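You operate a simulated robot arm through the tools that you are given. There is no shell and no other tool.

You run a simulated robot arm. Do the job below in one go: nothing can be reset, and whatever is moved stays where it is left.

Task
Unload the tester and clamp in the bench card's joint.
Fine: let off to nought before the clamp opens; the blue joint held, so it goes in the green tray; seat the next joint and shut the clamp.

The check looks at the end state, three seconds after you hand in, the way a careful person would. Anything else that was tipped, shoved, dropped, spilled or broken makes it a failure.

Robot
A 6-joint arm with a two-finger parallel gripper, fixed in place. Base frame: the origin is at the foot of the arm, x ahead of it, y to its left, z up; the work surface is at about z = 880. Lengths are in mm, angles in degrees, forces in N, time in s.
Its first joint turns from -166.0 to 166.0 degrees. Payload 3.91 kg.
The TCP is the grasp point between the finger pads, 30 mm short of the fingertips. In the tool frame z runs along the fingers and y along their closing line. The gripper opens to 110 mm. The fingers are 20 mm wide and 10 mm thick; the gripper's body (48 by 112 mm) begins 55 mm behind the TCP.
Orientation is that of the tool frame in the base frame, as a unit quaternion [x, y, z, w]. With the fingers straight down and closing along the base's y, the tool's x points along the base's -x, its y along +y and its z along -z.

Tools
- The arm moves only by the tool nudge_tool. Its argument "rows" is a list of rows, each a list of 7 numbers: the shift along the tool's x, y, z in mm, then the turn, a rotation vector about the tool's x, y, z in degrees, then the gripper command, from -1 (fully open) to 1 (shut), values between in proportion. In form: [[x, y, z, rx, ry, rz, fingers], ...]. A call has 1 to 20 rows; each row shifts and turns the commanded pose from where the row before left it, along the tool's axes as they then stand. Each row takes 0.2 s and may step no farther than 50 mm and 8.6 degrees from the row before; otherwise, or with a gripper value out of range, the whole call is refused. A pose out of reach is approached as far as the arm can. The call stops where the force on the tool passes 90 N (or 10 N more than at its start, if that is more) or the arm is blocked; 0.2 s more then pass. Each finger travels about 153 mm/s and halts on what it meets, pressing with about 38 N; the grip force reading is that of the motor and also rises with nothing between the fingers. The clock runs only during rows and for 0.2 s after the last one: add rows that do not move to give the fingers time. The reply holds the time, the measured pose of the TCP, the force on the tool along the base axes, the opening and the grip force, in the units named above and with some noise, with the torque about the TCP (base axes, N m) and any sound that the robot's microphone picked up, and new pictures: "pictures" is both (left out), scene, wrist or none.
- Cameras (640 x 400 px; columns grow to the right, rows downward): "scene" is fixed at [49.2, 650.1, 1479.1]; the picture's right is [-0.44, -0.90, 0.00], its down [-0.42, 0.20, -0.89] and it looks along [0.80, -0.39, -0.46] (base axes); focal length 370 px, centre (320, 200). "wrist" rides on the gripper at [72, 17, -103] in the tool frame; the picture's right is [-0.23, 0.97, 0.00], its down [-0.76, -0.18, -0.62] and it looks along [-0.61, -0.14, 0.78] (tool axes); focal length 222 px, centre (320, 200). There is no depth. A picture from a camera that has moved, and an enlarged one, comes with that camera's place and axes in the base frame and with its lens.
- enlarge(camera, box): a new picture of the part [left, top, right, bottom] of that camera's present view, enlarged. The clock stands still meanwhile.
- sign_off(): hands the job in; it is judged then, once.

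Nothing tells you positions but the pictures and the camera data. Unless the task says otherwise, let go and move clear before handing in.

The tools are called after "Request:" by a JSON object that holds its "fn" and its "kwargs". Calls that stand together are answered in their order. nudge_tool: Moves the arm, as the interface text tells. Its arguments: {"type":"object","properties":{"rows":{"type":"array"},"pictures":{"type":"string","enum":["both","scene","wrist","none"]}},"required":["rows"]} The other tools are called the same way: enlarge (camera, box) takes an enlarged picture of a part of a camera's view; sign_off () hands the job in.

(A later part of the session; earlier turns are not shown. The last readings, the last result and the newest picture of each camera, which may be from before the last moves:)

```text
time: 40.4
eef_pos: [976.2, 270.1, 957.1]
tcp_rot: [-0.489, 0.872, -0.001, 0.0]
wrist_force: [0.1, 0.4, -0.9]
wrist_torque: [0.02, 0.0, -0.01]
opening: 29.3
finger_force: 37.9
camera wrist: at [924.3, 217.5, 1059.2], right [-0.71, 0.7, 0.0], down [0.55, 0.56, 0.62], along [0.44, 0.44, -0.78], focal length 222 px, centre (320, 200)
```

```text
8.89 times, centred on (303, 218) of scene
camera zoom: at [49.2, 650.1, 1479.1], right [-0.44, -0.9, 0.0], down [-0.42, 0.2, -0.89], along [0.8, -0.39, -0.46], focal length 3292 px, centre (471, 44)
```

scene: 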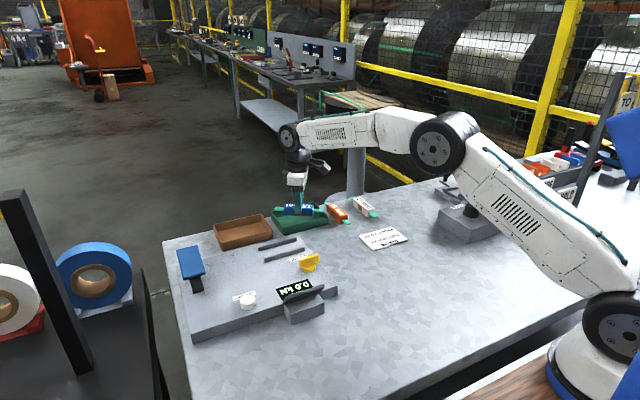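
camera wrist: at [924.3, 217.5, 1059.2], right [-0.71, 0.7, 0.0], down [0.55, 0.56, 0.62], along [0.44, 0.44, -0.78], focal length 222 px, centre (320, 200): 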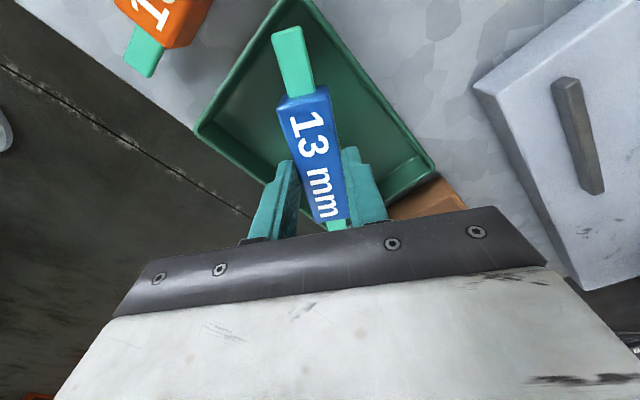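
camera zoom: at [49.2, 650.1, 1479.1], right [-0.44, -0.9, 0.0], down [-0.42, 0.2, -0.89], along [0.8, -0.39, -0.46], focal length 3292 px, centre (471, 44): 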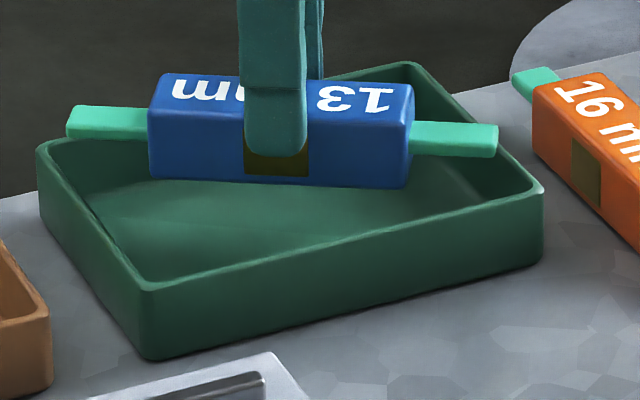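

The heights look consistent but the fit is only about 2 mm each way. I'll lower until the tabs are just above the rim, where parallax is small, and check clearances there.

Request:
{"fn": "nudge_tool", "kwargs": {"rows": [[0, 0, 5, 0, 0, 0.9, 1], [0, 0, 5, 0, 0, 0, 1], [0, 0, 0, 0, 0, 0, 1], [0, 0, 0, 0, 0, 0, 1]], "pictures": "wrist"}}

Request:
{"fn": "enlarge", "kwargs": {"camera": "wrist", "box": [180, 0, 340, 120]}}

Request:
{"fn": "enlarge", "kwargs": {"camera": "wrist", "box": [240, 120, 460, 240]}}

Request:
{"fn": "enlarge", "kwargs": {"camera": "scene", "box": [268, 195, 338, 240]}}

```text
time: 41.4
eef_pos: [976.7, 270.8, 947.1]
tcp_rot: [-0.482, 0.876, -0.001, 0.001]
wrist_force: [0.5, 0.2, -0.4]
wrist_torque: [-0.01, 0.0, 0.04]
opening: 29.2
finger_force: 38.6
camera wrist: at [923.7, 219.3, 1049.8], right [-0.7, 0.71, 0.0], down [0.56, 0.55, 0.62], along [0.44, 0.44, -0.78], focal length 222 px, centre (320, 200)
```

wrist: 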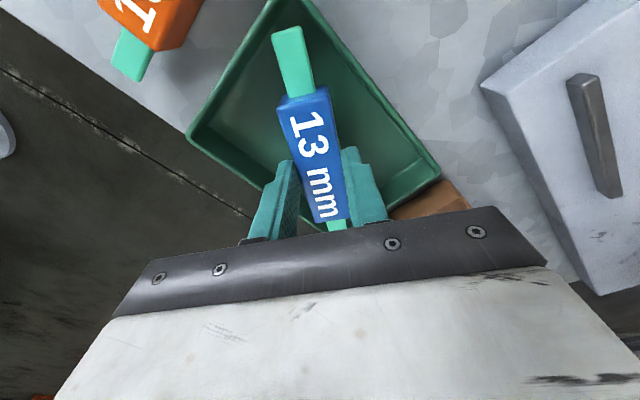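

```text
3.33 times, centred on (260, 60) of wrist
camera zoom: at [923.7, 219.3, 1049.8], right [-0.7, 0.71, 0.0], down [0.56, 0.55, 0.62], along [0.44, 0.44, -0.78], focal length 740 px, centre (520, 667)
```

zoom: 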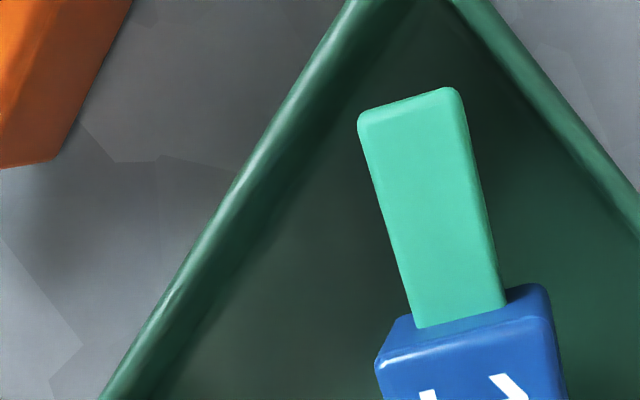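

```text
2.91 times, centred on (350, 180) of wrist
camera zoom: at [923.7, 219.3, 1049.8], right [-0.7, 0.71, 0.0], down [0.56, 0.55, 0.62], along [0.44, 0.44, -0.78], focal length 646 px, centre (233, 258)
```

zoom: 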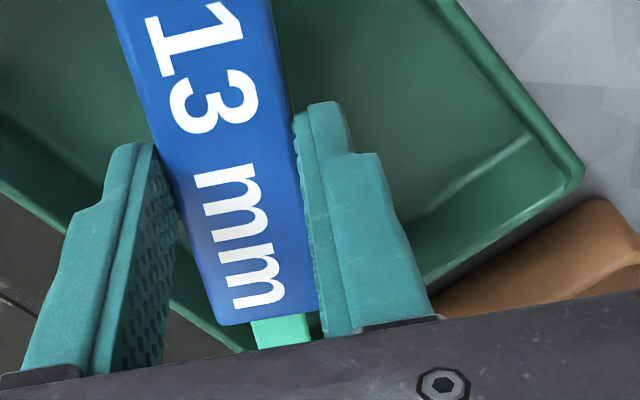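

```text
8.89 times, centred on (303, 218) of scene
camera zoom: at [49.2, 650.1, 1479.1], right [-0.44, -0.9, 0.0], down [-0.42, 0.2, -0.89], along [0.8, -0.39, -0.46], focal length 3292 px, centre (471, 44)
```

zoom: 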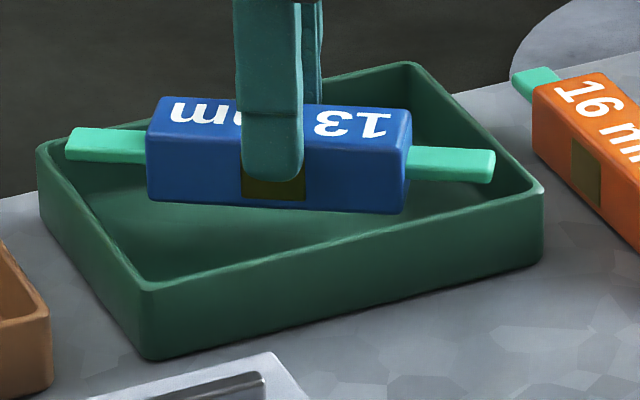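

The clearances look like 4–6 mm on all sides. I'll lower in small steps until the joint meets the tray floor.

Request:
{"fn": "nudge_tool", "kwargs": {"rows": [[0, 0, 4, 0, 0, 0, 1], [0, 0, 4, 0, 0, 0, 1], [0, 0, 3, 0, 0, 0, 1], [0, 0, 0, 0, 0, 0, 1]], "pictures": "none"}}

Request:
{"fn": "enlarge", "kwargs": {"camera": "scene", "box": [268, 195, 338, 240]}}

```text
time: 42.4
eef_pos: [977.5, 271.0, 936.9]
tcp_rot: [-0.483, 0.876, -0.001, 0.0]
wrist_force: [0.4, 0.5, -1.5]
wrist_torque: [0.0, -0.01, -0.06]
opening: 29.2
finger_force: 38.5
```

```text
8.89 times, centred on (303, 218) of scene
camera zoom: at [49.2, 650.1, 1479.1], right [-0.44, -0.9, 0.0], down [-0.42, 0.2, -0.89], along [0.8, -0.39, -0.46], focal length 3292 px, centre (471, 44)
```

zoom: 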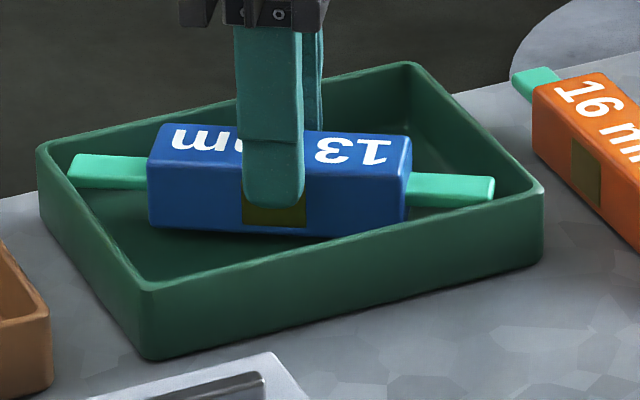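

The joint is going in cleanly with no contact yet. I'll continue in small steps.

Request:
{"fn": "nudge_tool", "kwargs": {"rows": [[0, 0, 2, 0, 0, 0, 1], [0, 0, 2, 0, 0, 0, 1], [0, 0, 1, 0, 0, 0, 1], [0, 0, 0, 0, 0, 0, 1]], "pictures": "none"}}

Request:
{"fn": "enlarge", "kwargs": {"camera": "scene", "box": [268, 195, 338, 240]}}

```text
time: 43.4
eef_pos: [976.7, 270.8, 931.8]
tcp_rot: [-0.483, 0.876, -0.001, 0.001]
wrist_force: [-0.6, 0.1, -0.6]
wrist_torque: [0.04, 0.0, 0.02]
opening: 29.2
finger_force: 38.0
```

```text
8.89 times, centred on (303, 218) of scene
camera zoom: at [49.2, 650.1, 1479.1], right [-0.44, -0.9, 0.0], down [-0.42, 0.2, -0.89], along [0.8, -0.39, -0.46], focal length 3292 px, centre (471, 44)
```

zoom: 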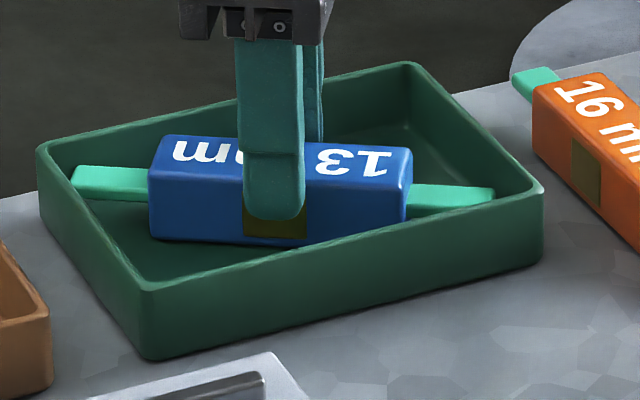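

Request:
{"fn": "nudge_tool", "kwargs": {"rows": [[0, 0, 1, 0, 0, 0, 1], [0, 0, 1, 0, 0, 0, 1], [0, 0, 0, 0, 0, 0, 1]], "pictures": "none"}}

```text
time: 44.2
eef_pos: [976.5, 271.4, 930.7]
tcp_rot: [-0.482, 0.876, -0.001, 0.0]
wrist_force: [1.6, -0.4, 3.1]
wrist_torque: [-0.16, 0.13, 0.06]
opening: 29.1
finger_force: 38.0
```

It has touched the tray floor at about 3 N. I'll open slightly, check it is down flat, then rise.

Request:
{"fn": "nudge_tool", "kwargs": {"rows": [[0, 0, 0, 0, 0, 0, 0.4], [0, 0, 0, 0, 0, 0, 0.25], [0, 0, 0, 0, 0, 0, 0.25], [0, 0, -15, 0, 0, 0, 0.25], [0, 0, -30, 0, 0, 0, 0.25], [0, 0, -40, 0, 0, 0, 0.25], [0, 0, 0, 0, 0, 0, 0.25]]}}

Request:
{"fn": "enlarge", "kwargs": {"camera": "scene", "box": [268, 195, 338, 240]}}

Request:
{"fn": "enlarge", "kwargs": {"camera": "wrist", "box": [160, 0, 480, 240]}}

```text
time: 45.8
eef_pos: [975.4, 272.0, 1015.9]
tcp_rot: [-0.483, 0.876, 0.0, 0.0]
wrist_force: [-0.1, 0.8, 0.4]
wrist_torque: [0.02, 0.01, 0.01]
opening: 41.5
finger_force: 0.0
camera wrist: at [922.6, 220.1, 1118.7], right [-0.7, 0.71, 0.0], down [0.56, 0.55, 0.62], along [0.44, 0.44, -0.78], focal length 222 px, centre (320, 200)
```

scene: 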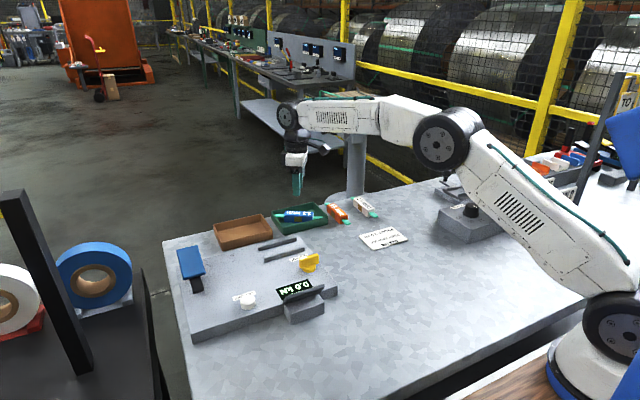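
wrist: 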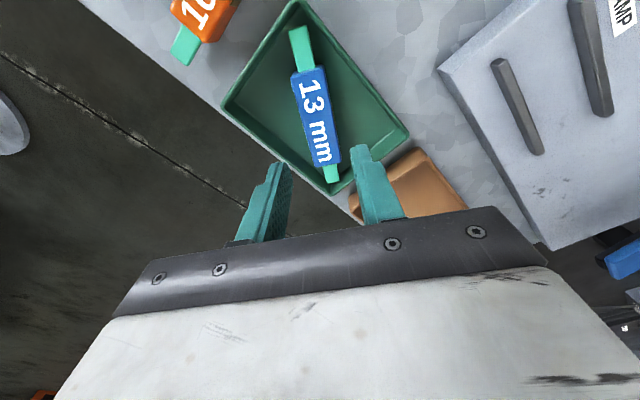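

```text
8.89 times, centred on (303, 218) of scene
camera zoom: at [49.2, 650.1, 1479.1], right [-0.44, -0.9, 0.0], down [-0.42, 0.2, -0.89], along [0.8, -0.39, -0.46], focal length 3292 px, centre (471, 44)
```

zoom: 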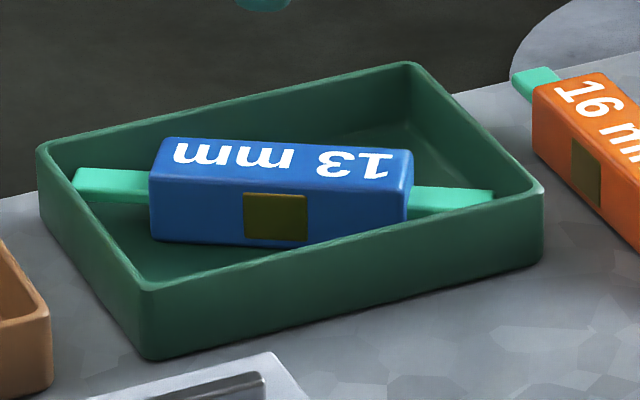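

```text
1.67 times, centred on (320, 120) of wrist
camera zoom: at [922.6, 220.1, 1118.7], right [-0.7, 0.71, 0.0], down [0.56, 0.55, 0.62], along [0.44, 0.44, -0.78], focal length 370 px, centre (320, 333)
```

zoom: 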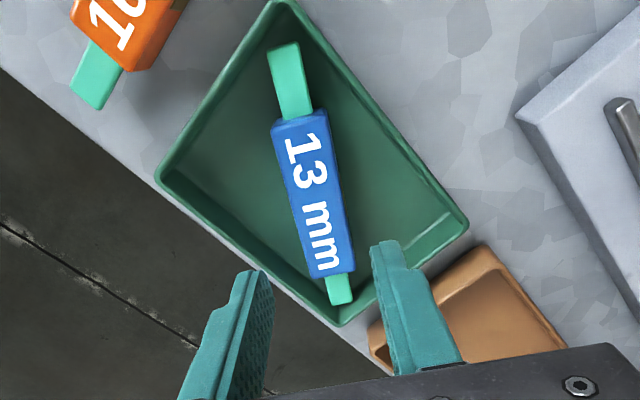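

The blue joint lies flat in the green tray. Next is the orange joint; I'll rise, turn the tool to close along y and move over it for a measuring view.

Request:
{"fn": "nudge_tool", "kwargs": {"rows": [[0, 0, -10, 0, 0, 8.2, 0.25], [0, 0, -10, 0, 0, 8.2, 0.25], [0, 0, -10, 0, 0, 8.2, 0.25], [0, 0, -10, 0, 0, 8.2, 0.25], [0, 0, 0, 0, 0, 8.2, 0.25], [0, 0, 0, 0, 0, 8.2, 0.25], [0, 0, 0, 0, 0, 8.4, 0.25], [10.2, -41.3, 0, 0, 0, 0, 0.1], [10.2, -41.3, 0, 0, 0, 0, 0.1], [10.2, -41.3, 0, 0, 0, 0, 0.1], [0, 0, 0, 0, 0, 0, 0.1], [0, 0, 0, 0, 0, 0, 0.1]]}}

Request:
{"fn": "enlarge", "kwargs": {"camera": "wrist", "box": [160, 0, 480, 240]}}

Request:
{"fn": "enlarge", "kwargs": {"camera": "scene", "box": [310, 180, 400, 240]}}

```text
time: 48.4
eef_pos: [945.5, 145.5, 1055.4]
tcp_rot: [-0.001, 1.0, -0.002, 0.001]
wrist_force: [0.1, -0.3, -0.3]
wrist_torque: [0.01, 0.02, -0.05]
opening: 49.4
finger_force: 0.0
camera wrist: at [874.0, 163.2, 1158.4], right [0.23, 0.97, 0.0], down [0.76, -0.18, 0.62], along [0.61, -0.14, -0.78], focal length 222 px, centre (320, 200)
```

scene: 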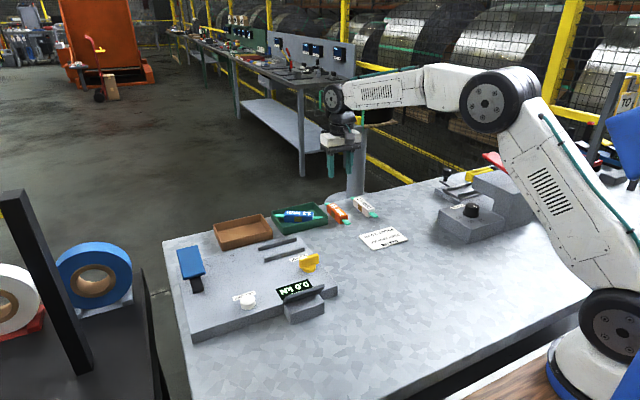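
wrist: 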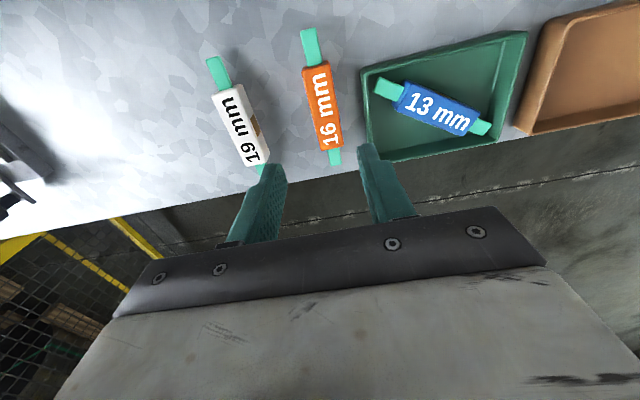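

```text
1.67 times, centred on (320, 120) of wrist
camera zoom: at [874.0, 163.2, 1158.4], right [0.23, 0.97, 0.0], down [0.76, -0.18, 0.62], along [0.61, -0.14, -0.78], focal length 370 px, centre (320, 333)
```

zoom: 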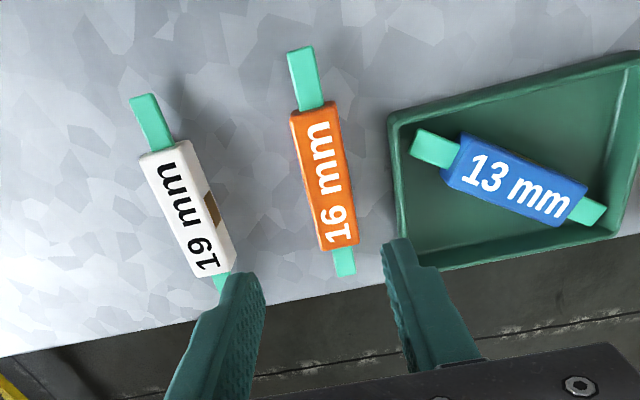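

```text
6.67 times, centred on (355, 210) of scene
camera zoom: at [49.2, 650.1, 1479.1], right [-0.44, -0.9, 0.0], down [-0.42, 0.2, -0.89], along [0.8, -0.39, -0.46], focal length 2469 px, centre (87, 133)
```

zoom: 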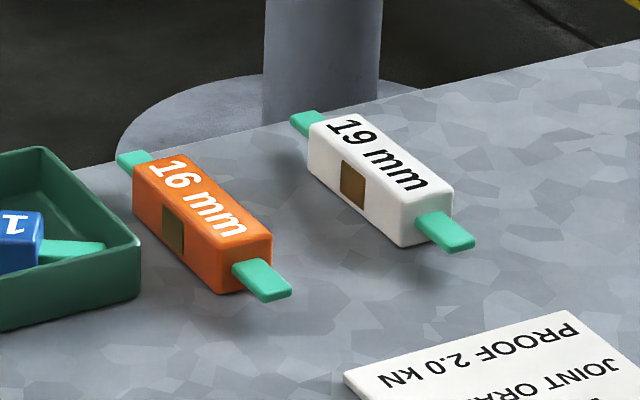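

The orange joint is centred at about (951.5, 150), lying along x. I'll descend over it with the fingers open 50 mm.

Request:
{"fn": "nudge_tool", "kwargs": {"rows": [[-5.6, 3.6, 30, 0, 0, 0.6, 0.1], [0, 0, 40, 0, 0, 0, 0.1], [0, 0, 30, 0, 0, 0, 0.1], [0, 0, 15, 0, 0, 0, 0.1], [0, 0, 0, 0, 0, 0, 0.1], [0, 0, 0, 0, 0, 0, 0.1]]}}

Request:
{"fn": "enlarge", "kwargs": {"camera": "wrist", "box": [200, 0, 440, 240]}}

Request:
{"fn": "enlarge", "kwargs": {"camera": "scene", "box": [310, 180, 400, 240]}}

```text
time: 49.8
eef_pos: [953.1, 150.2, 940.6]
tcp_rot: [0.005, 1.0, -0.001, 0.0]
wrist_force: [-0.3, 0.0, 0.0]
wrist_torque: [0.0, 0.0, 0.02]
opening: 49.5
finger_force: 0.0
camera wrist: at [881.6, 167.7, 1043.8], right [0.24, 0.97, 0.0], down [0.76, -0.18, 0.62], along [0.61, -0.15, -0.78], focal length 222 px, centre (320, 200)
```

scene: 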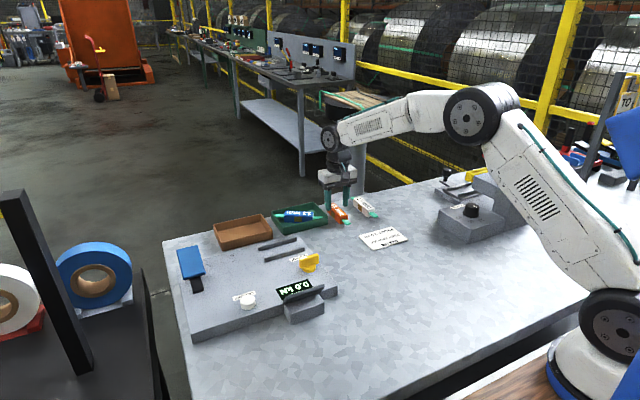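
wrist: 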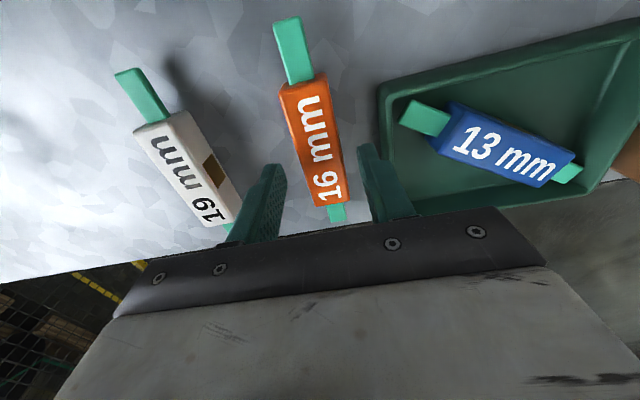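

```text
1.67 times, centred on (320, 120) of wrist
camera zoom: at [881.6, 167.7, 1043.8], right [0.24, 0.97, 0.0], down [0.76, -0.18, 0.62], along [0.61, -0.15, -0.78], focal length 370 px, centre (320, 333)
```

zoom: 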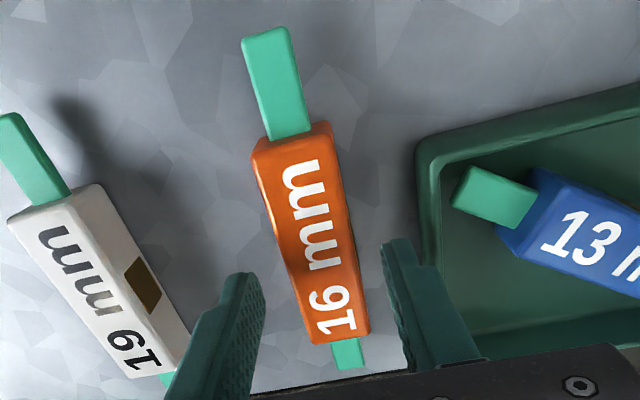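

```text
6.67 times, centred on (355, 210) of scene
camera zoom: at [49.2, 650.1, 1479.1], right [-0.44, -0.9, 0.0], down [-0.42, 0.2, -0.89], along [0.8, -0.39, -0.46], focal length 2469 px, centre (87, 133)
```

zoom: 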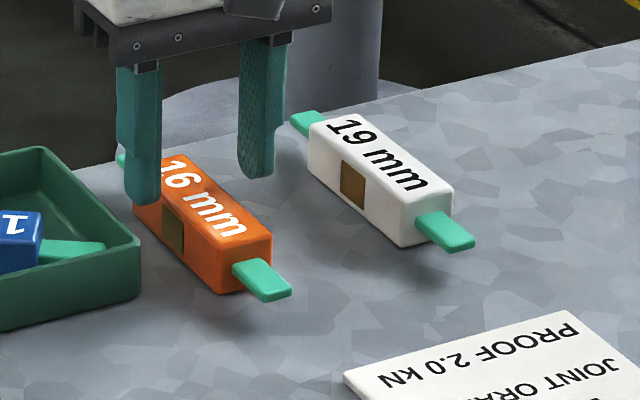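

The fingers straddle the orange joint at its middle. I'll lower to the same grip depth as before (TCP z ≈ 924.5) and close.

Request:
{"fn": "nudge_tool", "kwargs": {"rows": [[1.4, -0.3, 8, 0, 0, 0, 0.1], [0, 0, 8, 0, 0, 0, 0.1], [0, 0, 0, 0, 0, 0, 0.3], [0, 0, 0, 0, 0, 0, 0.5], [0, 0, 0, 0, 0, 0, 1], [0, 0, 0, 0, 0, 0, 1]]}}

Request:
{"fn": "enlarge", "kwargs": {"camera": "scene", "box": [310, 180, 400, 240]}}

Request:
{"fn": "enlarge", "kwargs": {"camera": "wrist", "box": [200, 0, 440, 240]}}

```text
time: 51.2
eef_pos: [949.7, 149.5, 924.4]
tcp_rot: [0.004, 1.0, 0.0, 0.001]
wrist_force: [0.9, -0.9, 1.1]
wrist_torque: [-0.05, 0.0, 0.05]
opening: 29.1
finger_force: 38.0
camera wrist: at [878.8, 167.5, 1026.9], right [0.24, 0.97, 0.0], down [0.76, -0.18, 0.62], along [0.61, -0.15, -0.78], focal length 222 px, centre (320, 200)
```

scene: 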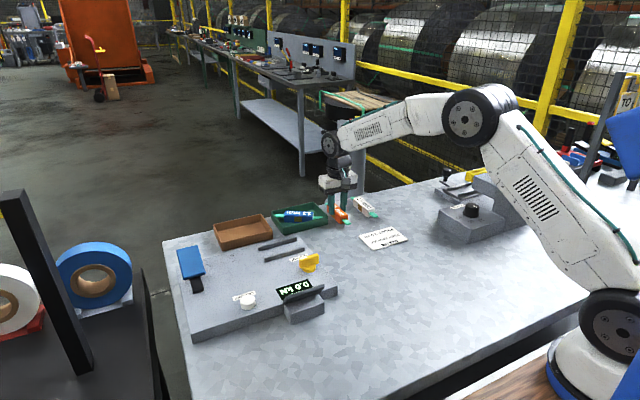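
wrist: 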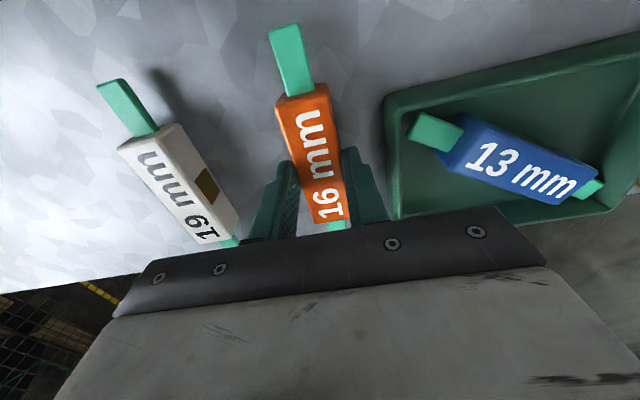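

```text
6.67 times, centred on (355, 210) of scene
camera zoom: at [49.2, 650.1, 1479.1], right [-0.44, -0.9, 0.0], down [-0.42, 0.2, -0.89], along [0.8, -0.39, -0.46], focal length 2469 px, centre (87, 133)
```

zoom: 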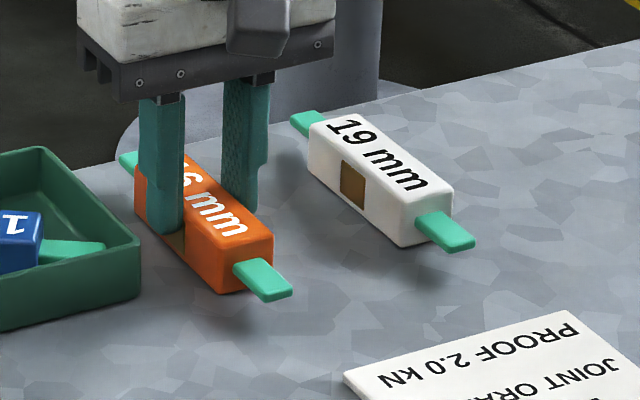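

```text
1.67 times, centred on (320, 120) of wrist
camera zoom: at [878.8, 167.5, 1026.9], right [0.24, 0.97, 0.0], down [0.76, -0.18, 0.62], along [0.61, -0.15, -0.78], focal length 370 px, centre (320, 333)
```

zoom: 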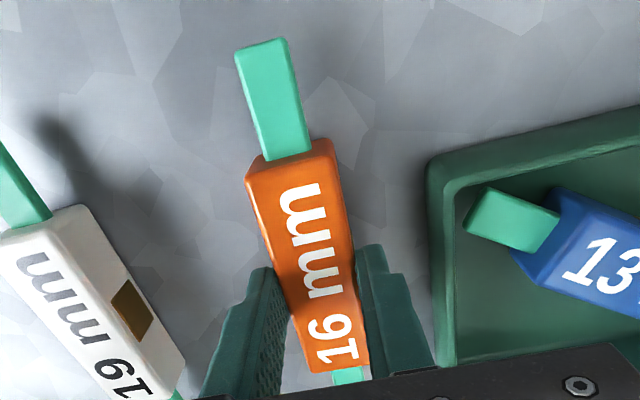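

The orange joint is gripped at 29.1 mm. I'll lift it and check it hangs level before carrying it over.

Request:
{"fn": "nudge_tool", "kwargs": {"rows": [[0, 0, -10, 0, 0, 0, 1], [0, 0, -36, 0, 0, 0, 1], [0, 0, -40, 0, 0, 0, 1], [0, 0, -40, 0, 0, 0, 1], [0, 0, 0, 0, 0, 0, 1]]}}

Request:
{"fn": "enlarge", "kwargs": {"camera": "scene", "box": [300, 140, 400, 230]}}

```text
time: 52.4
eef_pos: [952.6, 150.4, 1051.9]
tcp_rot: [0.004, 1.0, 0.0, 0.001]
wrist_force: [-0.5, -0.5, -0.7]
wrist_torque: [0.0, 0.02, 0.03]
opening: 28.8
finger_force: 37.9
camera wrist: at [880.1, 168.1, 1153.6], right [0.24, 0.97, 0.0], down [0.76, -0.18, 0.62], along [0.61, -0.15, -0.78], focal length 222 px, centre (320, 200)
```

scene: 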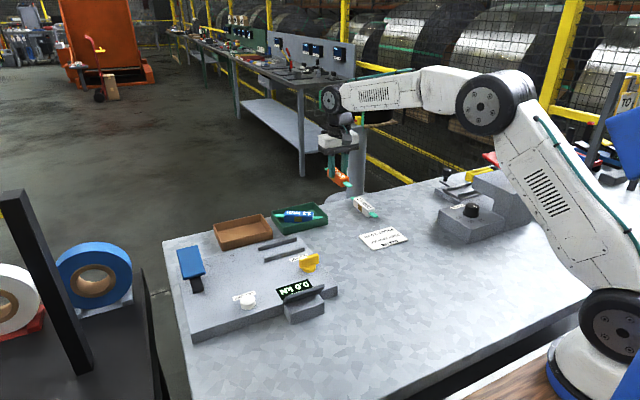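
wrist: 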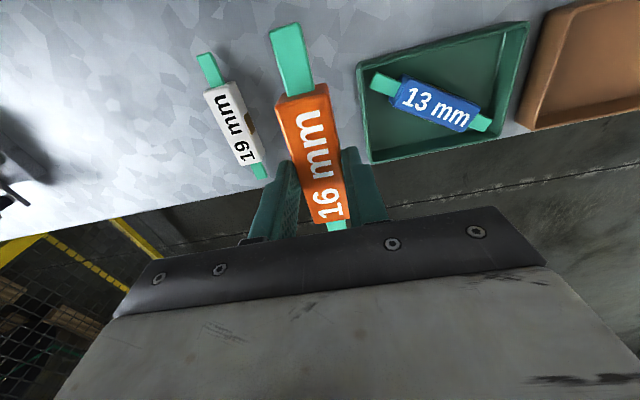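

```text
4.44 times, centred on (350, 185) of scene
camera zoom: at [49.2, 650.1, 1479.1], right [-0.44, -0.9, 0.0], down [-0.42, 0.2, -0.89], along [0.8, -0.39, -0.46], focal length 1646 px, centre (187, 267)
```

zoom: 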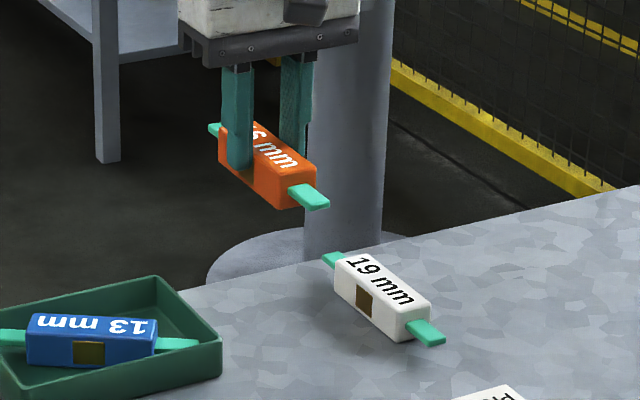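

The joint is held level. I'll carry it over to the cradle and turn it a quarter clockwise, so its label faces the same way as the blue one's did.

Request:
{"fn": "nudge_tool", "kwargs": {"rows": [[23, 39.9, 0, 0, 0, 0, 1], [23, 39.9, 0, 0, 0, 0, 1], [23, 39.9, 0, 0, 0, 0, 1], [23, 39.9, 0, 0, 0, 0, 1], [23, 39.9, 0, 0, 0, 0, 1], [22.8, 39.8, 0, 0, 0, 0, 1], [0, 0, 0, 0, 0, 8.2, 1], [0, 0, 0, 0, 0, 8.2, 1], [0, 0, 0, 0, 0, 8.2, 1], [0, 0, 0, 0, 0, 0, 1]]}}

```text
time: 54.6
eef_pos: [814.9, 390.3, 1049.8]
tcp_rot: [0.219, 0.976, 0.0, 0.002]
wrist_force: [-0.3, 0.1, -0.5]
wrist_torque: [0.03, 0.03, 0.0]
opening: 29.3
finger_force: 38.4
camera wrist: at [756.5, 437.1, 1152.1], right [0.62, 0.78, 0.0], down [0.61, -0.48, 0.62], along [0.49, -0.39, -0.78], focal length 222 px, centre (320, 200)
```

scene: 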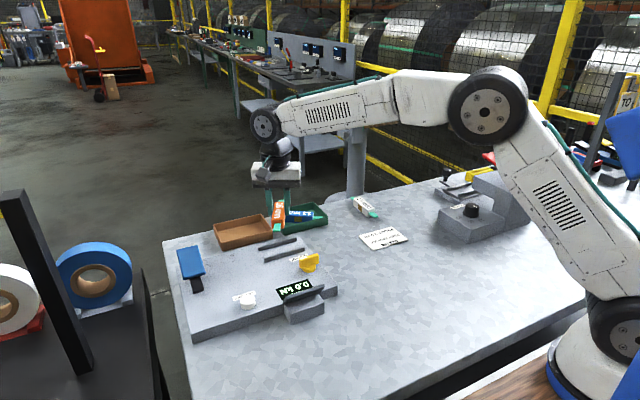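
wrist: 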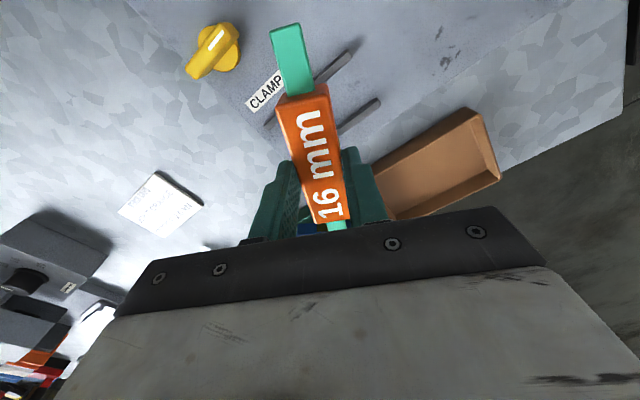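

Request:
{"fn": "nudge_tool", "kwargs": {"rows": [[0, 0, 0, 0, 0, 8.1, 1], [0, 0, 0, 0, 0, 8.1, 1], [0, 0, 0, 0, 0, 8.1, 1], [0, 0, 0, 0, 0, 8.1, 1], [0, 0, 0, 0, 0, 8.1, 1], [0, 0, 0, 0, 0, 8.1, 1], [0, 0, 0, 0, 0, 8.1, 1], [0, 0, 0, 0, 0, 8.1, 1], [0, 0, 0, 0, 0, 0, 1], [0, 0, 0, 0, 0, 0, 1]]}}

Request:
{"fn": "enlarge", "kwargs": {"camera": "wrist", "box": [200, 0, 440, 240]}}

Request:
{"fn": "enlarge", "kwargs": {"camera": "scene", "box": [230, 160, 330, 275]}}

```text
time: 56.8
eef_pos: [813.6, 392.3, 1050.1]
tcp_rot: [0.708, 0.706, -0.001, 0.0]
wrist_force: [0.5, -0.7, -1.3]
wrist_torque: [-0.01, 0.0, 0.02]
opening: 29.1
finger_force: 38.2
camera wrist: at [831.6, 464.1, 1152.0], right [0.97, -0.23, 0.0], down [-0.18, -0.76, 0.62], along [-0.14, -0.61, -0.78], focal length 222 px, centre (320, 200)
```

scene: 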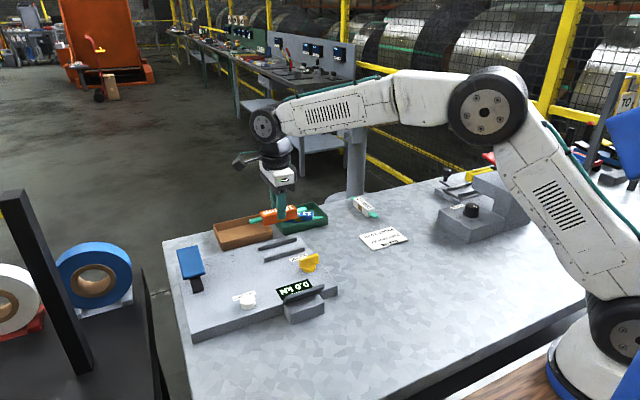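
wrist: 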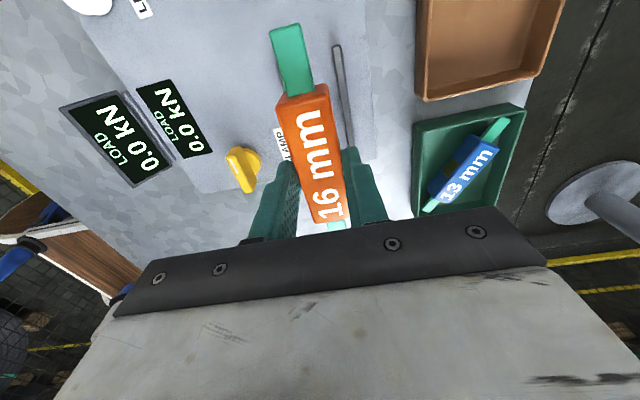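

```text
1.67 times, centred on (320, 120) of wrist
camera zoom: at [831.6, 464.1, 1152.0], right [0.97, -0.23, 0.0], down [-0.18, -0.76, 0.62], along [-0.14, -0.61, -0.78], focal length 370 px, centre (320, 333)
```

zoom: 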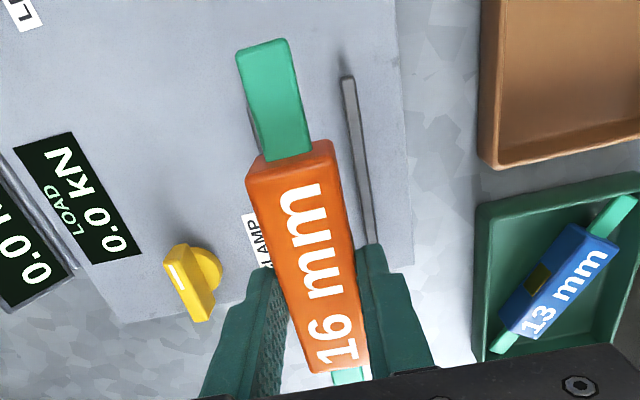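

```text
3.48 times, centred on (280, 218) of scene
camera zoom: at [49.2, 650.1, 1479.1], right [-0.44, -0.9, 0.0], down [-0.42, 0.2, -0.89], along [0.8, -0.39, -0.46], focal length 1288 px, centre (459, 139)
```

zoom: 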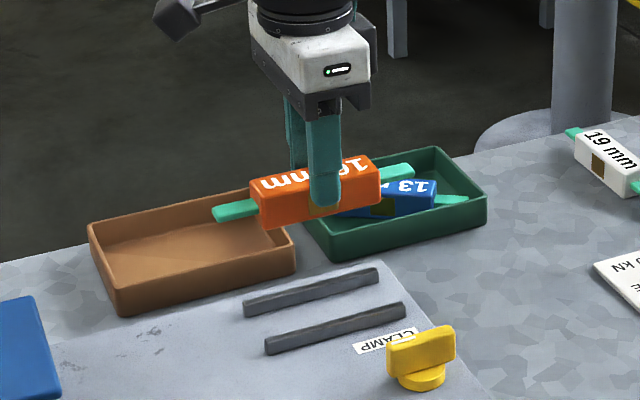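

The cradle is centred at about (815.3, 390.5). I'll trim the position slightly and lower to just above the rails.

Request:
{"fn": "nudge_tool", "kwargs": {"rows": [[-0.9, 0.8, 30, 0, 0, 0, 1], [0, 0, 30, 0, 0, 0, 1], [0, 0, 16, 0, 0, 0, 1], [0, 0, 0, 0, 0, 0, 1], [0, 0, 0, 0, 0, 0, 1]]}}

Request:
{"fn": "enlarge", "kwargs": {"camera": "wrist", "box": [200, 0, 440, 240]}}

Request:
{"fn": "enlarge", "kwargs": {"camera": "scene", "box": [230, 210, 320, 275]}}

```text
time: 58.0
eef_pos: [814.1, 389.6, 973.7]
tcp_rot: [0.706, 0.708, -0.001, 0.001]
wrist_force: [0.0, 0.0, -1.0]
wrist_torque: [0.0, 0.0, 0.0]
opening: 28.9
finger_force: 38.3
camera wrist: at [831.9, 463.2, 1075.8], right [0.97, -0.23, 0.0], down [-0.18, -0.76, 0.62], along [-0.14, -0.61, -0.78], focal length 222 px, centre (320, 200)
```

scene: 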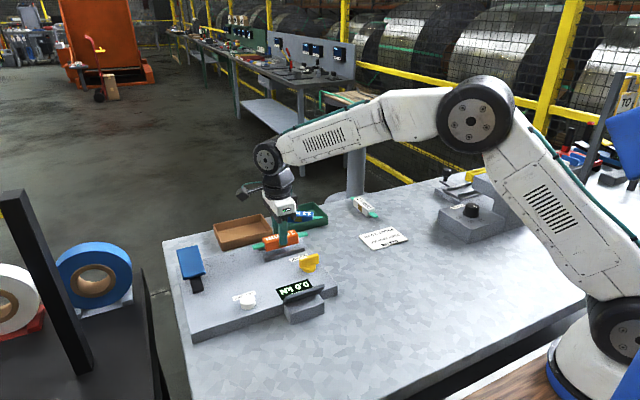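
wrist: 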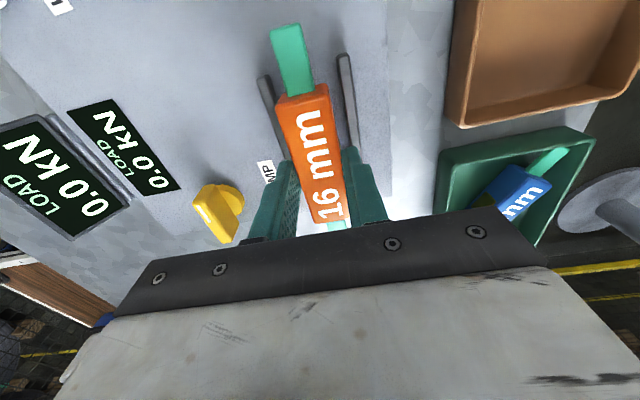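

```text
1.67 times, centred on (320, 120) of wrist
camera zoom: at [831.9, 463.2, 1075.8], right [0.97, -0.23, 0.0], down [-0.18, -0.76, 0.62], along [-0.14, -0.61, -0.78], focal length 370 px, centre (320, 333)
```

zoom: 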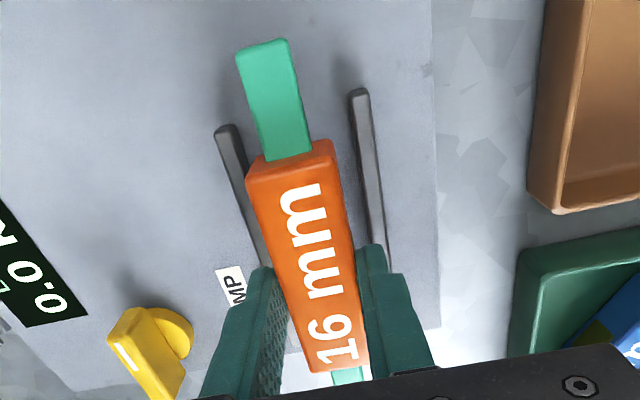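

```text
6.15 times, centred on (275, 242) of scene
camera zoom: at [49.2, 650.1, 1479.1], right [-0.44, -0.9, 0.0], down [-0.42, 0.2, -0.89], along [0.8, -0.39, -0.46], focal length 2279 px, centre (597, -62)
```

zoom: 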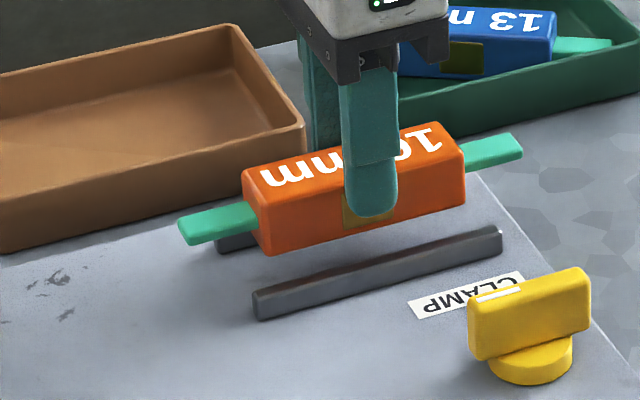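

It lines up with where the blue joint sat. I'll lower in small steps until it seats.

Request:
{"fn": "nudge_tool", "kwargs": {"rows": [[0, 0, 6, 0, 0, 0, 1], [0, 0, 5, 0, 0, 0, 1], [0, 0, 3, 0, 0, 0, 1], [0, 0, 0, 0, 0, 0, 1]], "pictures": "none"}}

Request:
{"fn": "enlarge", "kwargs": {"camera": "scene", "box": [230, 210, 320, 275]}}

```text
time: 59.0
eef_pos: [815.8, 390.9, 959.0]
tcp_rot: [0.707, 0.707, 0.0, 0.001]
wrist_force: [0.7, -0.6, -1.0]
wrist_torque: [0.02, 0.02, 0.0]
opening: 29.0
finger_force: 37.7
```

```text
6.15 times, centred on (275, 242) of scene
camera zoom: at [49.2, 650.1, 1479.1], right [-0.44, -0.9, 0.0], down [-0.42, 0.2, -0.89], along [0.8, -0.39, -0.46], focal length 2279 px, centre (597, -62)
```

zoom: 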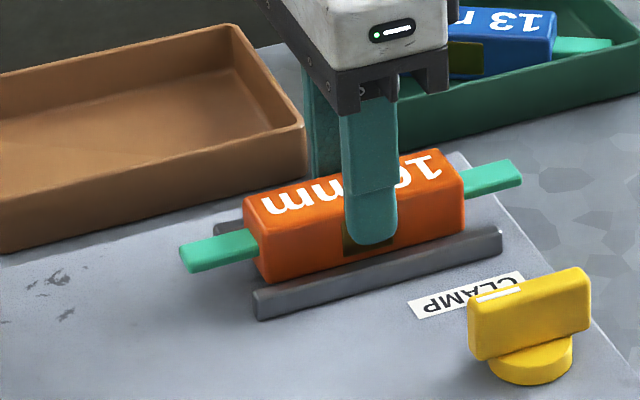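

Request:
{"fn": "nudge_tool", "kwargs": {"rows": [[0, 0, 1, 0, 0, 0, 1], [0, 0, 1, 0, 0, 0, 1], [0, 0, 0, 0, 0, 0, 1]], "pictures": "none"}}

Request:
{"fn": "nudge_tool", "kwargs": {"rows": [[0, 0, 1, 0, 0, 0, 1], [0, 0, 0, 0, 0, 0, 1]], "pictures": "none"}}

```text
time: 59.8
eef_pos: [814.8, 390.0, 958.8]
tcp_rot: [0.707, 0.707, -0.001, 0.0]
wrist_force: [0.0, 0.1, -1.5]
wrist_torque: [0.0, -0.04, -0.01]
opening: 28.9
finger_force: 37.7
```

```text
time: 60.4
eef_pos: [815.1, 390.2, 956.1]
tcp_rot: [0.706, 0.708, -0.001, 0.0]
wrist_force: [-0.8, -0.1, -0.2]
wrist_torque: [0.02, -0.04, 0.0]
opening: 28.9
finger_force: 37.7
```

Request:
{"fn": "nudge_tool", "kwargs": {"rows": [[0, 0, 0.7, 0, 0, 0, 1], [0, 0, 0, 0, 0, 0, 1]], "pictures": "none"}}

Request:
{"fn": "enlarge", "kwargs": {"camera": "scene", "box": [230, 210, 320, 275]}}

```text
time: 61.0
eef_pos: [814.8, 391.6, 957.1]
tcp_rot: [0.706, 0.708, -0.001, 0.001]
wrist_force: [0.3, -0.8, -0.8]
wrist_torque: [0.0, 0.01, 0.0]
opening: 29.1
finger_force: 38.1
```

```text
6.15 times, centred on (275, 242) of scene
camera zoom: at [49.2, 650.1, 1479.1], right [-0.44, -0.9, 0.0], down [-0.42, 0.2, -0.89], along [0.8, -0.39, -0.46], focal length 2279 px, centre (597, -62)
```

zoom: 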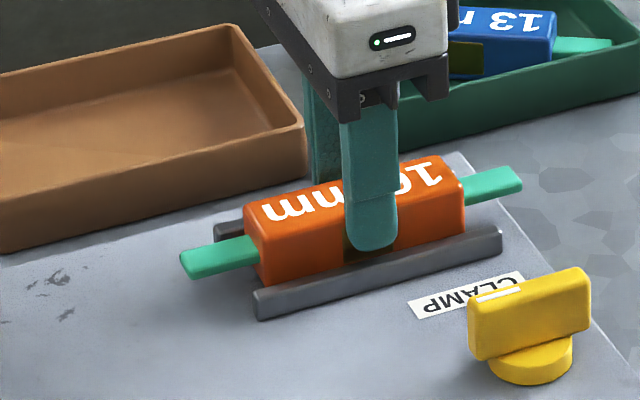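

Compared with how the blue joint sat, it is still roughly 2 mm high. I'll continue down gently.

Request:
{"fn": "nudge_tool", "kwargs": {"rows": [[0, 0, 0.8, 0, 0, 0, 1], [0, 0, 0, 0, 0, 0, 1]], "pictures": "none"}}

Request:
{"fn": "nudge_tool", "kwargs": {"rows": [[0, 0, 0.8, 0, 0, 0, 1], [0, 0, 0, 0, 0, 0, 1]], "pictures": "none"}}

```text
time: 61.6
eef_pos: [815.0, 391.7, 955.0]
tcp_rot: [0.707, 0.708, -0.001, 0.001]
wrist_force: [-0.4, -0.1, -1.9]
wrist_torque: [0.0, -0.01, -0.01]
opening: 29.1
finger_force: 37.5
```

```text
time: 62.2
eef_pos: [815.3, 391.2, 954.7]
tcp_rot: [0.706, 0.708, 0.0, 0.001]
wrist_force: [1.0, -0.2, 2.7]
wrist_torque: [-0.02, 0.02, -0.01]
opening: 29.2
finger_force: 37.5
```

There is contact at about 2.7 N. I'll check the picture against the blue joint's seated pose.

Request:
{"fn": "enlarge", "kwargs": {"camera": "scene", "box": [230, 210, 320, 275]}}

Request:
{"fn": "enlarge", "kwargs": {"camera": "wrist", "box": [220, 20, 420, 240]}}

```text
6.15 times, centred on (275, 242) of scene
camera zoom: at [49.2, 650.1, 1479.1], right [-0.44, -0.9, 0.0], down [-0.42, 0.2, -0.89], along [0.8, -0.39, -0.46], focal length 2279 px, centre (597, -62)
```

zoom: 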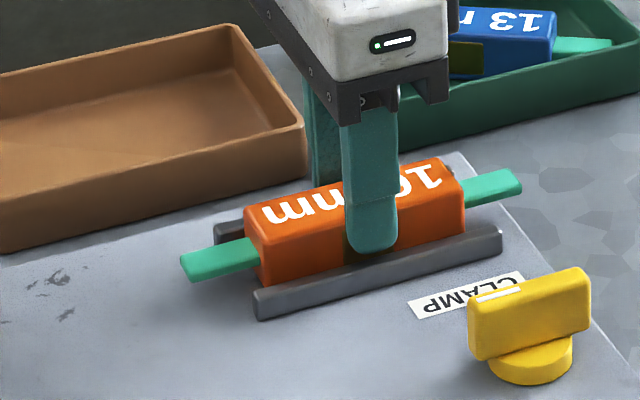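

```text
1.82 times, centred on (320, 130) of wrist
camera zoom: at [833.0, 463.5, 1056.9], right [0.97, -0.23, 0.0], down [-0.18, -0.76, 0.62], along [-0.14, -0.61, -0.78], focal length 404 px, centre (320, 327)
```

zoom: 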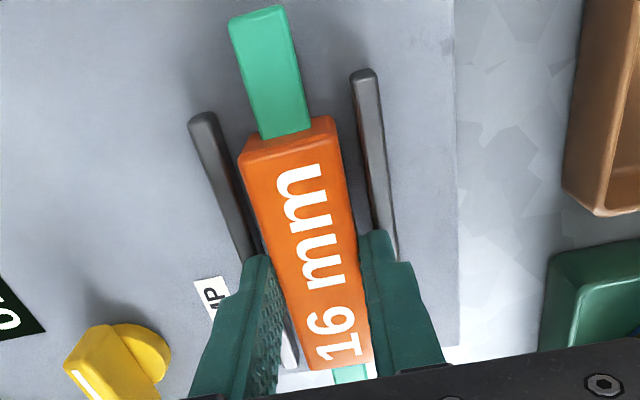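

The joint sits at the same height and place as the blue one did, and the fingertips are clear of the rails. I'll release and rise.

Request:
{"fn": "nudge_tool", "kwargs": {"rows": [[0, 0, 0, 0, 0, 0, 0.4], [0, 0, 0, 0, 0, 0, 0.3], [0, 0, 0, 0, 0, 0, 0.25], [0, 0, -10, 0, 0, 0, 0.25], [0, 0, -30, 0, 0, 0, 0.25], [0, 0, -40, 0, 0, 0, 0.25], [0, 0, 0, 0, 0, 0, 0.25], [0, 0, 0, 0, 0, 0, 0.25]]}}

Request:
{"fn": "enlarge", "kwargs": {"camera": "scene", "box": [230, 210, 320, 275]}}

Request:
{"fn": "enlarge", "kwargs": {"camera": "wrist", "box": [200, 0, 440, 240]}}

```text
time: 64.0
eef_pos: [814.3, 389.5, 1034.1]
tcp_rot: [0.707, 0.708, 0.0, 0.001]
wrist_force: [-0.7, -0.5, 0.8]
wrist_torque: [0.01, 0.01, 0.04]
opening: 41.4
finger_force: 0.1
camera wrist: at [832.5, 462.7, 1136.6], right [0.97, -0.23, 0.0], down [-0.18, -0.76, 0.62], along [-0.14, -0.61, -0.78], focal length 222 px, centre (320, 200)
```

scene: 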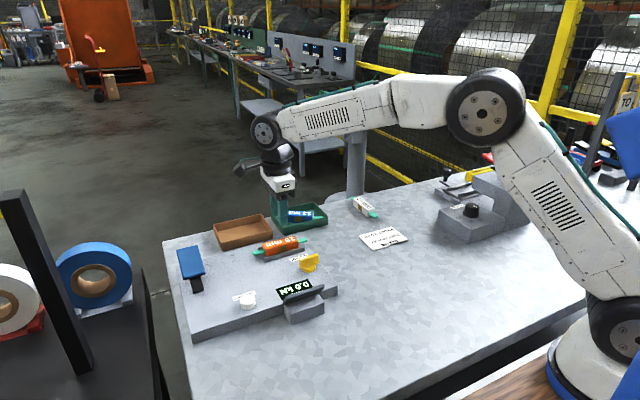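
wrist: 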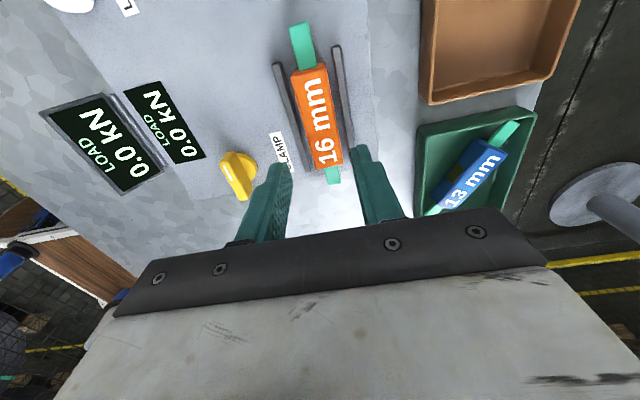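

```text
6.15 times, centred on (275, 242) of scene
camera zoom: at [49.2, 650.1, 1479.1], right [-0.44, -0.9, 0.0], down [-0.42, 0.2, -0.89], along [0.8, -0.39, -0.46], focal length 2279 px, centre (597, -62)
```

zoom: 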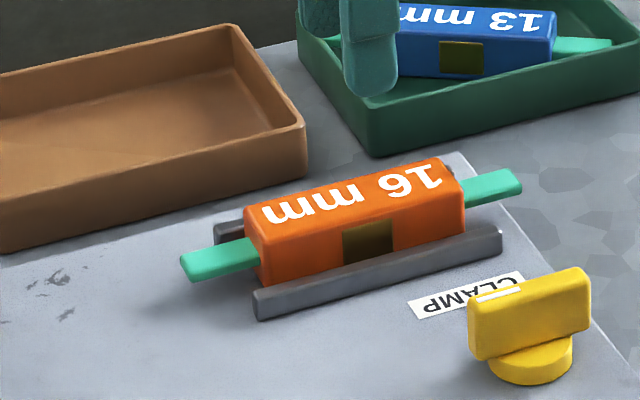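

```text
1.67 times, centred on (320, 120) of wrist
camera zoom: at [832.5, 462.7, 1136.6], right [0.97, -0.23, 0.0], down [-0.18, -0.76, 0.62], along [-0.14, -0.61, -0.78], focal length 370 px, centre (320, 333)
```

zoom: 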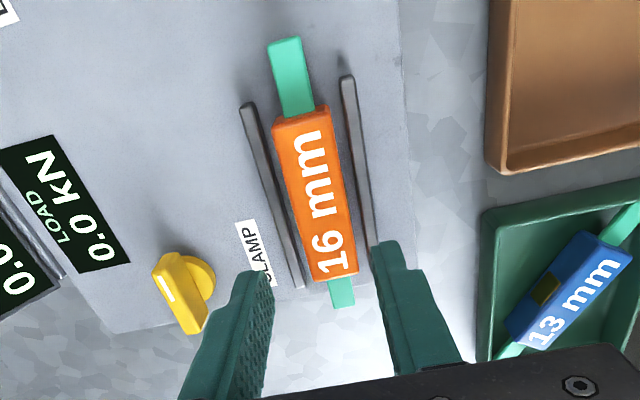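

The orange joint sits flat and centred between the rails. Now I'll go back over the clamp knob and turn the wrist back to the earlier orientation to shut it.

Request:
{"fn": "nudge_tool", "kwargs": {"rows": [[-12, -33.7, -13, 0, 0, 0, 0.25], [-12, -33.7, -13, 0, 0, 0, 0.25], [-12.2, -33.6, -13, 0, 0, 0, 0.25], [0, 0, 0, 0, 0, -8.5, 0.25], [0, 0, 0, 0, 0, -8.5, 0.25], [0, 0, 0, 0, 0, -8.5, 0.25], [0, 0, 0, 0, 0, -8.5, 0.25], [0, 0, 0, 0, 0, -8.5, 0.25], [0, 0, 0, 0, 0, -8.5, 0.25], [0, 0, 0, 0, 0, -8.5, 0.25], [0, 0, 0, 0, 0, -8.5, 0.25], [0, 0, 0, 0, 0, -8.5, 0.25], [0, 0, 0, 0, 0, -8.5, 0.25], [0, 0, 0, 0, 0, -8.5, 0.25], [0, 0, 0, 0, 0, -8.5, 0.25]], "pictures": "none"}}

Request:
{"fn": "nudge_tool", "kwargs": {"rows": [[0, 0, 0, 0, 0, -8.5, 0.25], [0, 0, 0, 0, 0, -8.5, 0.25], [0, 0, 0, 0, 0, -8.5, 0.25], [0, 0, 0, 0, 0, -8.5, 0.25], [0, 0, 0, 0, 0, -8.5, 0.25], [0, 0, 0, 0, 0, -8.5, 0.25], [0, 0, 0, 0, 0, -8.5, 0.25], [0, 0, 0, 0, 0, -8.5, 0.25], [0, 0, 0, 0, 0, -8.5, 0.25], [0, 0, 0, 0, 0, 0, 0.25], [0, 0, 0, 0, 0, 0, 0.25]]}}

Request:
{"fn": "enlarge", "kwargs": {"camera": "wrist", "box": [200, 40, 440, 240]}}

```text
time: 67.2
eef_pos: [714.5, 353.8, 1073.8]
tcp_rot: [-0.106, 0.994, -0.002, 0.0]
wrist_force: [-0.4, 1.0, -0.2]
wrist_torque: [0.0, 0.01, 0.0]
opening: 41.1
finger_force: 0.1
```

```text
time: 69.6
eef_pos: [714.2, 353.5, 1073.5]
tcp_rot: [-0.698, 0.716, 0.0, -0.001]
wrist_force: [0.2, -0.3, 0.0]
wrist_torque: [0.02, 0.01, 0.01]
opening: 41.4
finger_force: 0.1
camera wrist: at [695.9, 282.3, 1176.1], right [-0.97, 0.25, 0.0], down [0.2, 0.76, 0.62], along [0.16, 0.6, -0.78], focal length 222 px, centre (320, 200)
```

scene: 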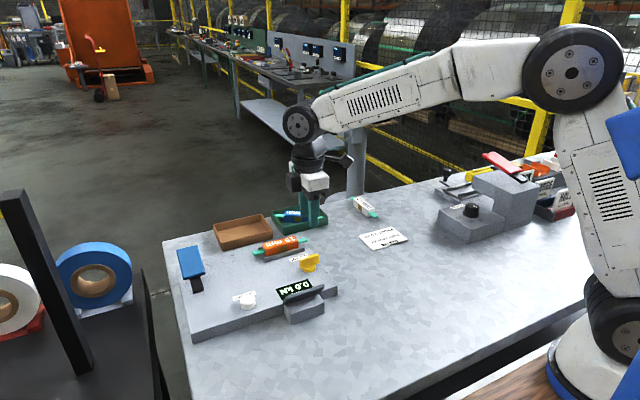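
wrist: 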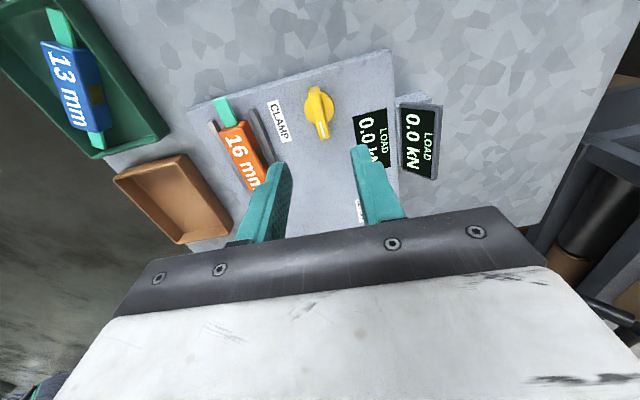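

```text
2.00 times, centred on (320, 140) of wrist
camera zoom: at [695.9, 282.3, 1176.1], right [-0.97, 0.25, 0.0], down [0.2, 0.76, 0.62], along [0.16, 0.6, -0.78], focal length 444 px, centre (320, 320)
```

zoom: 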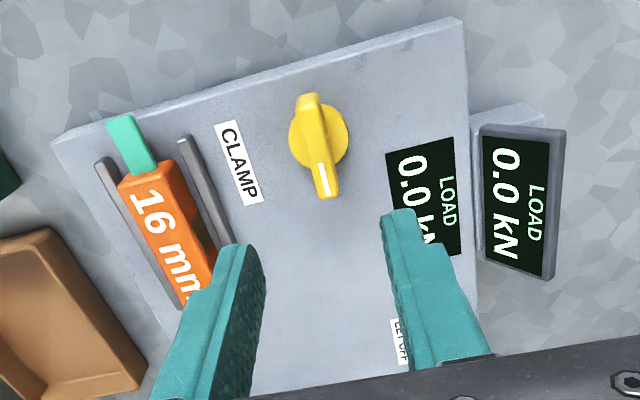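

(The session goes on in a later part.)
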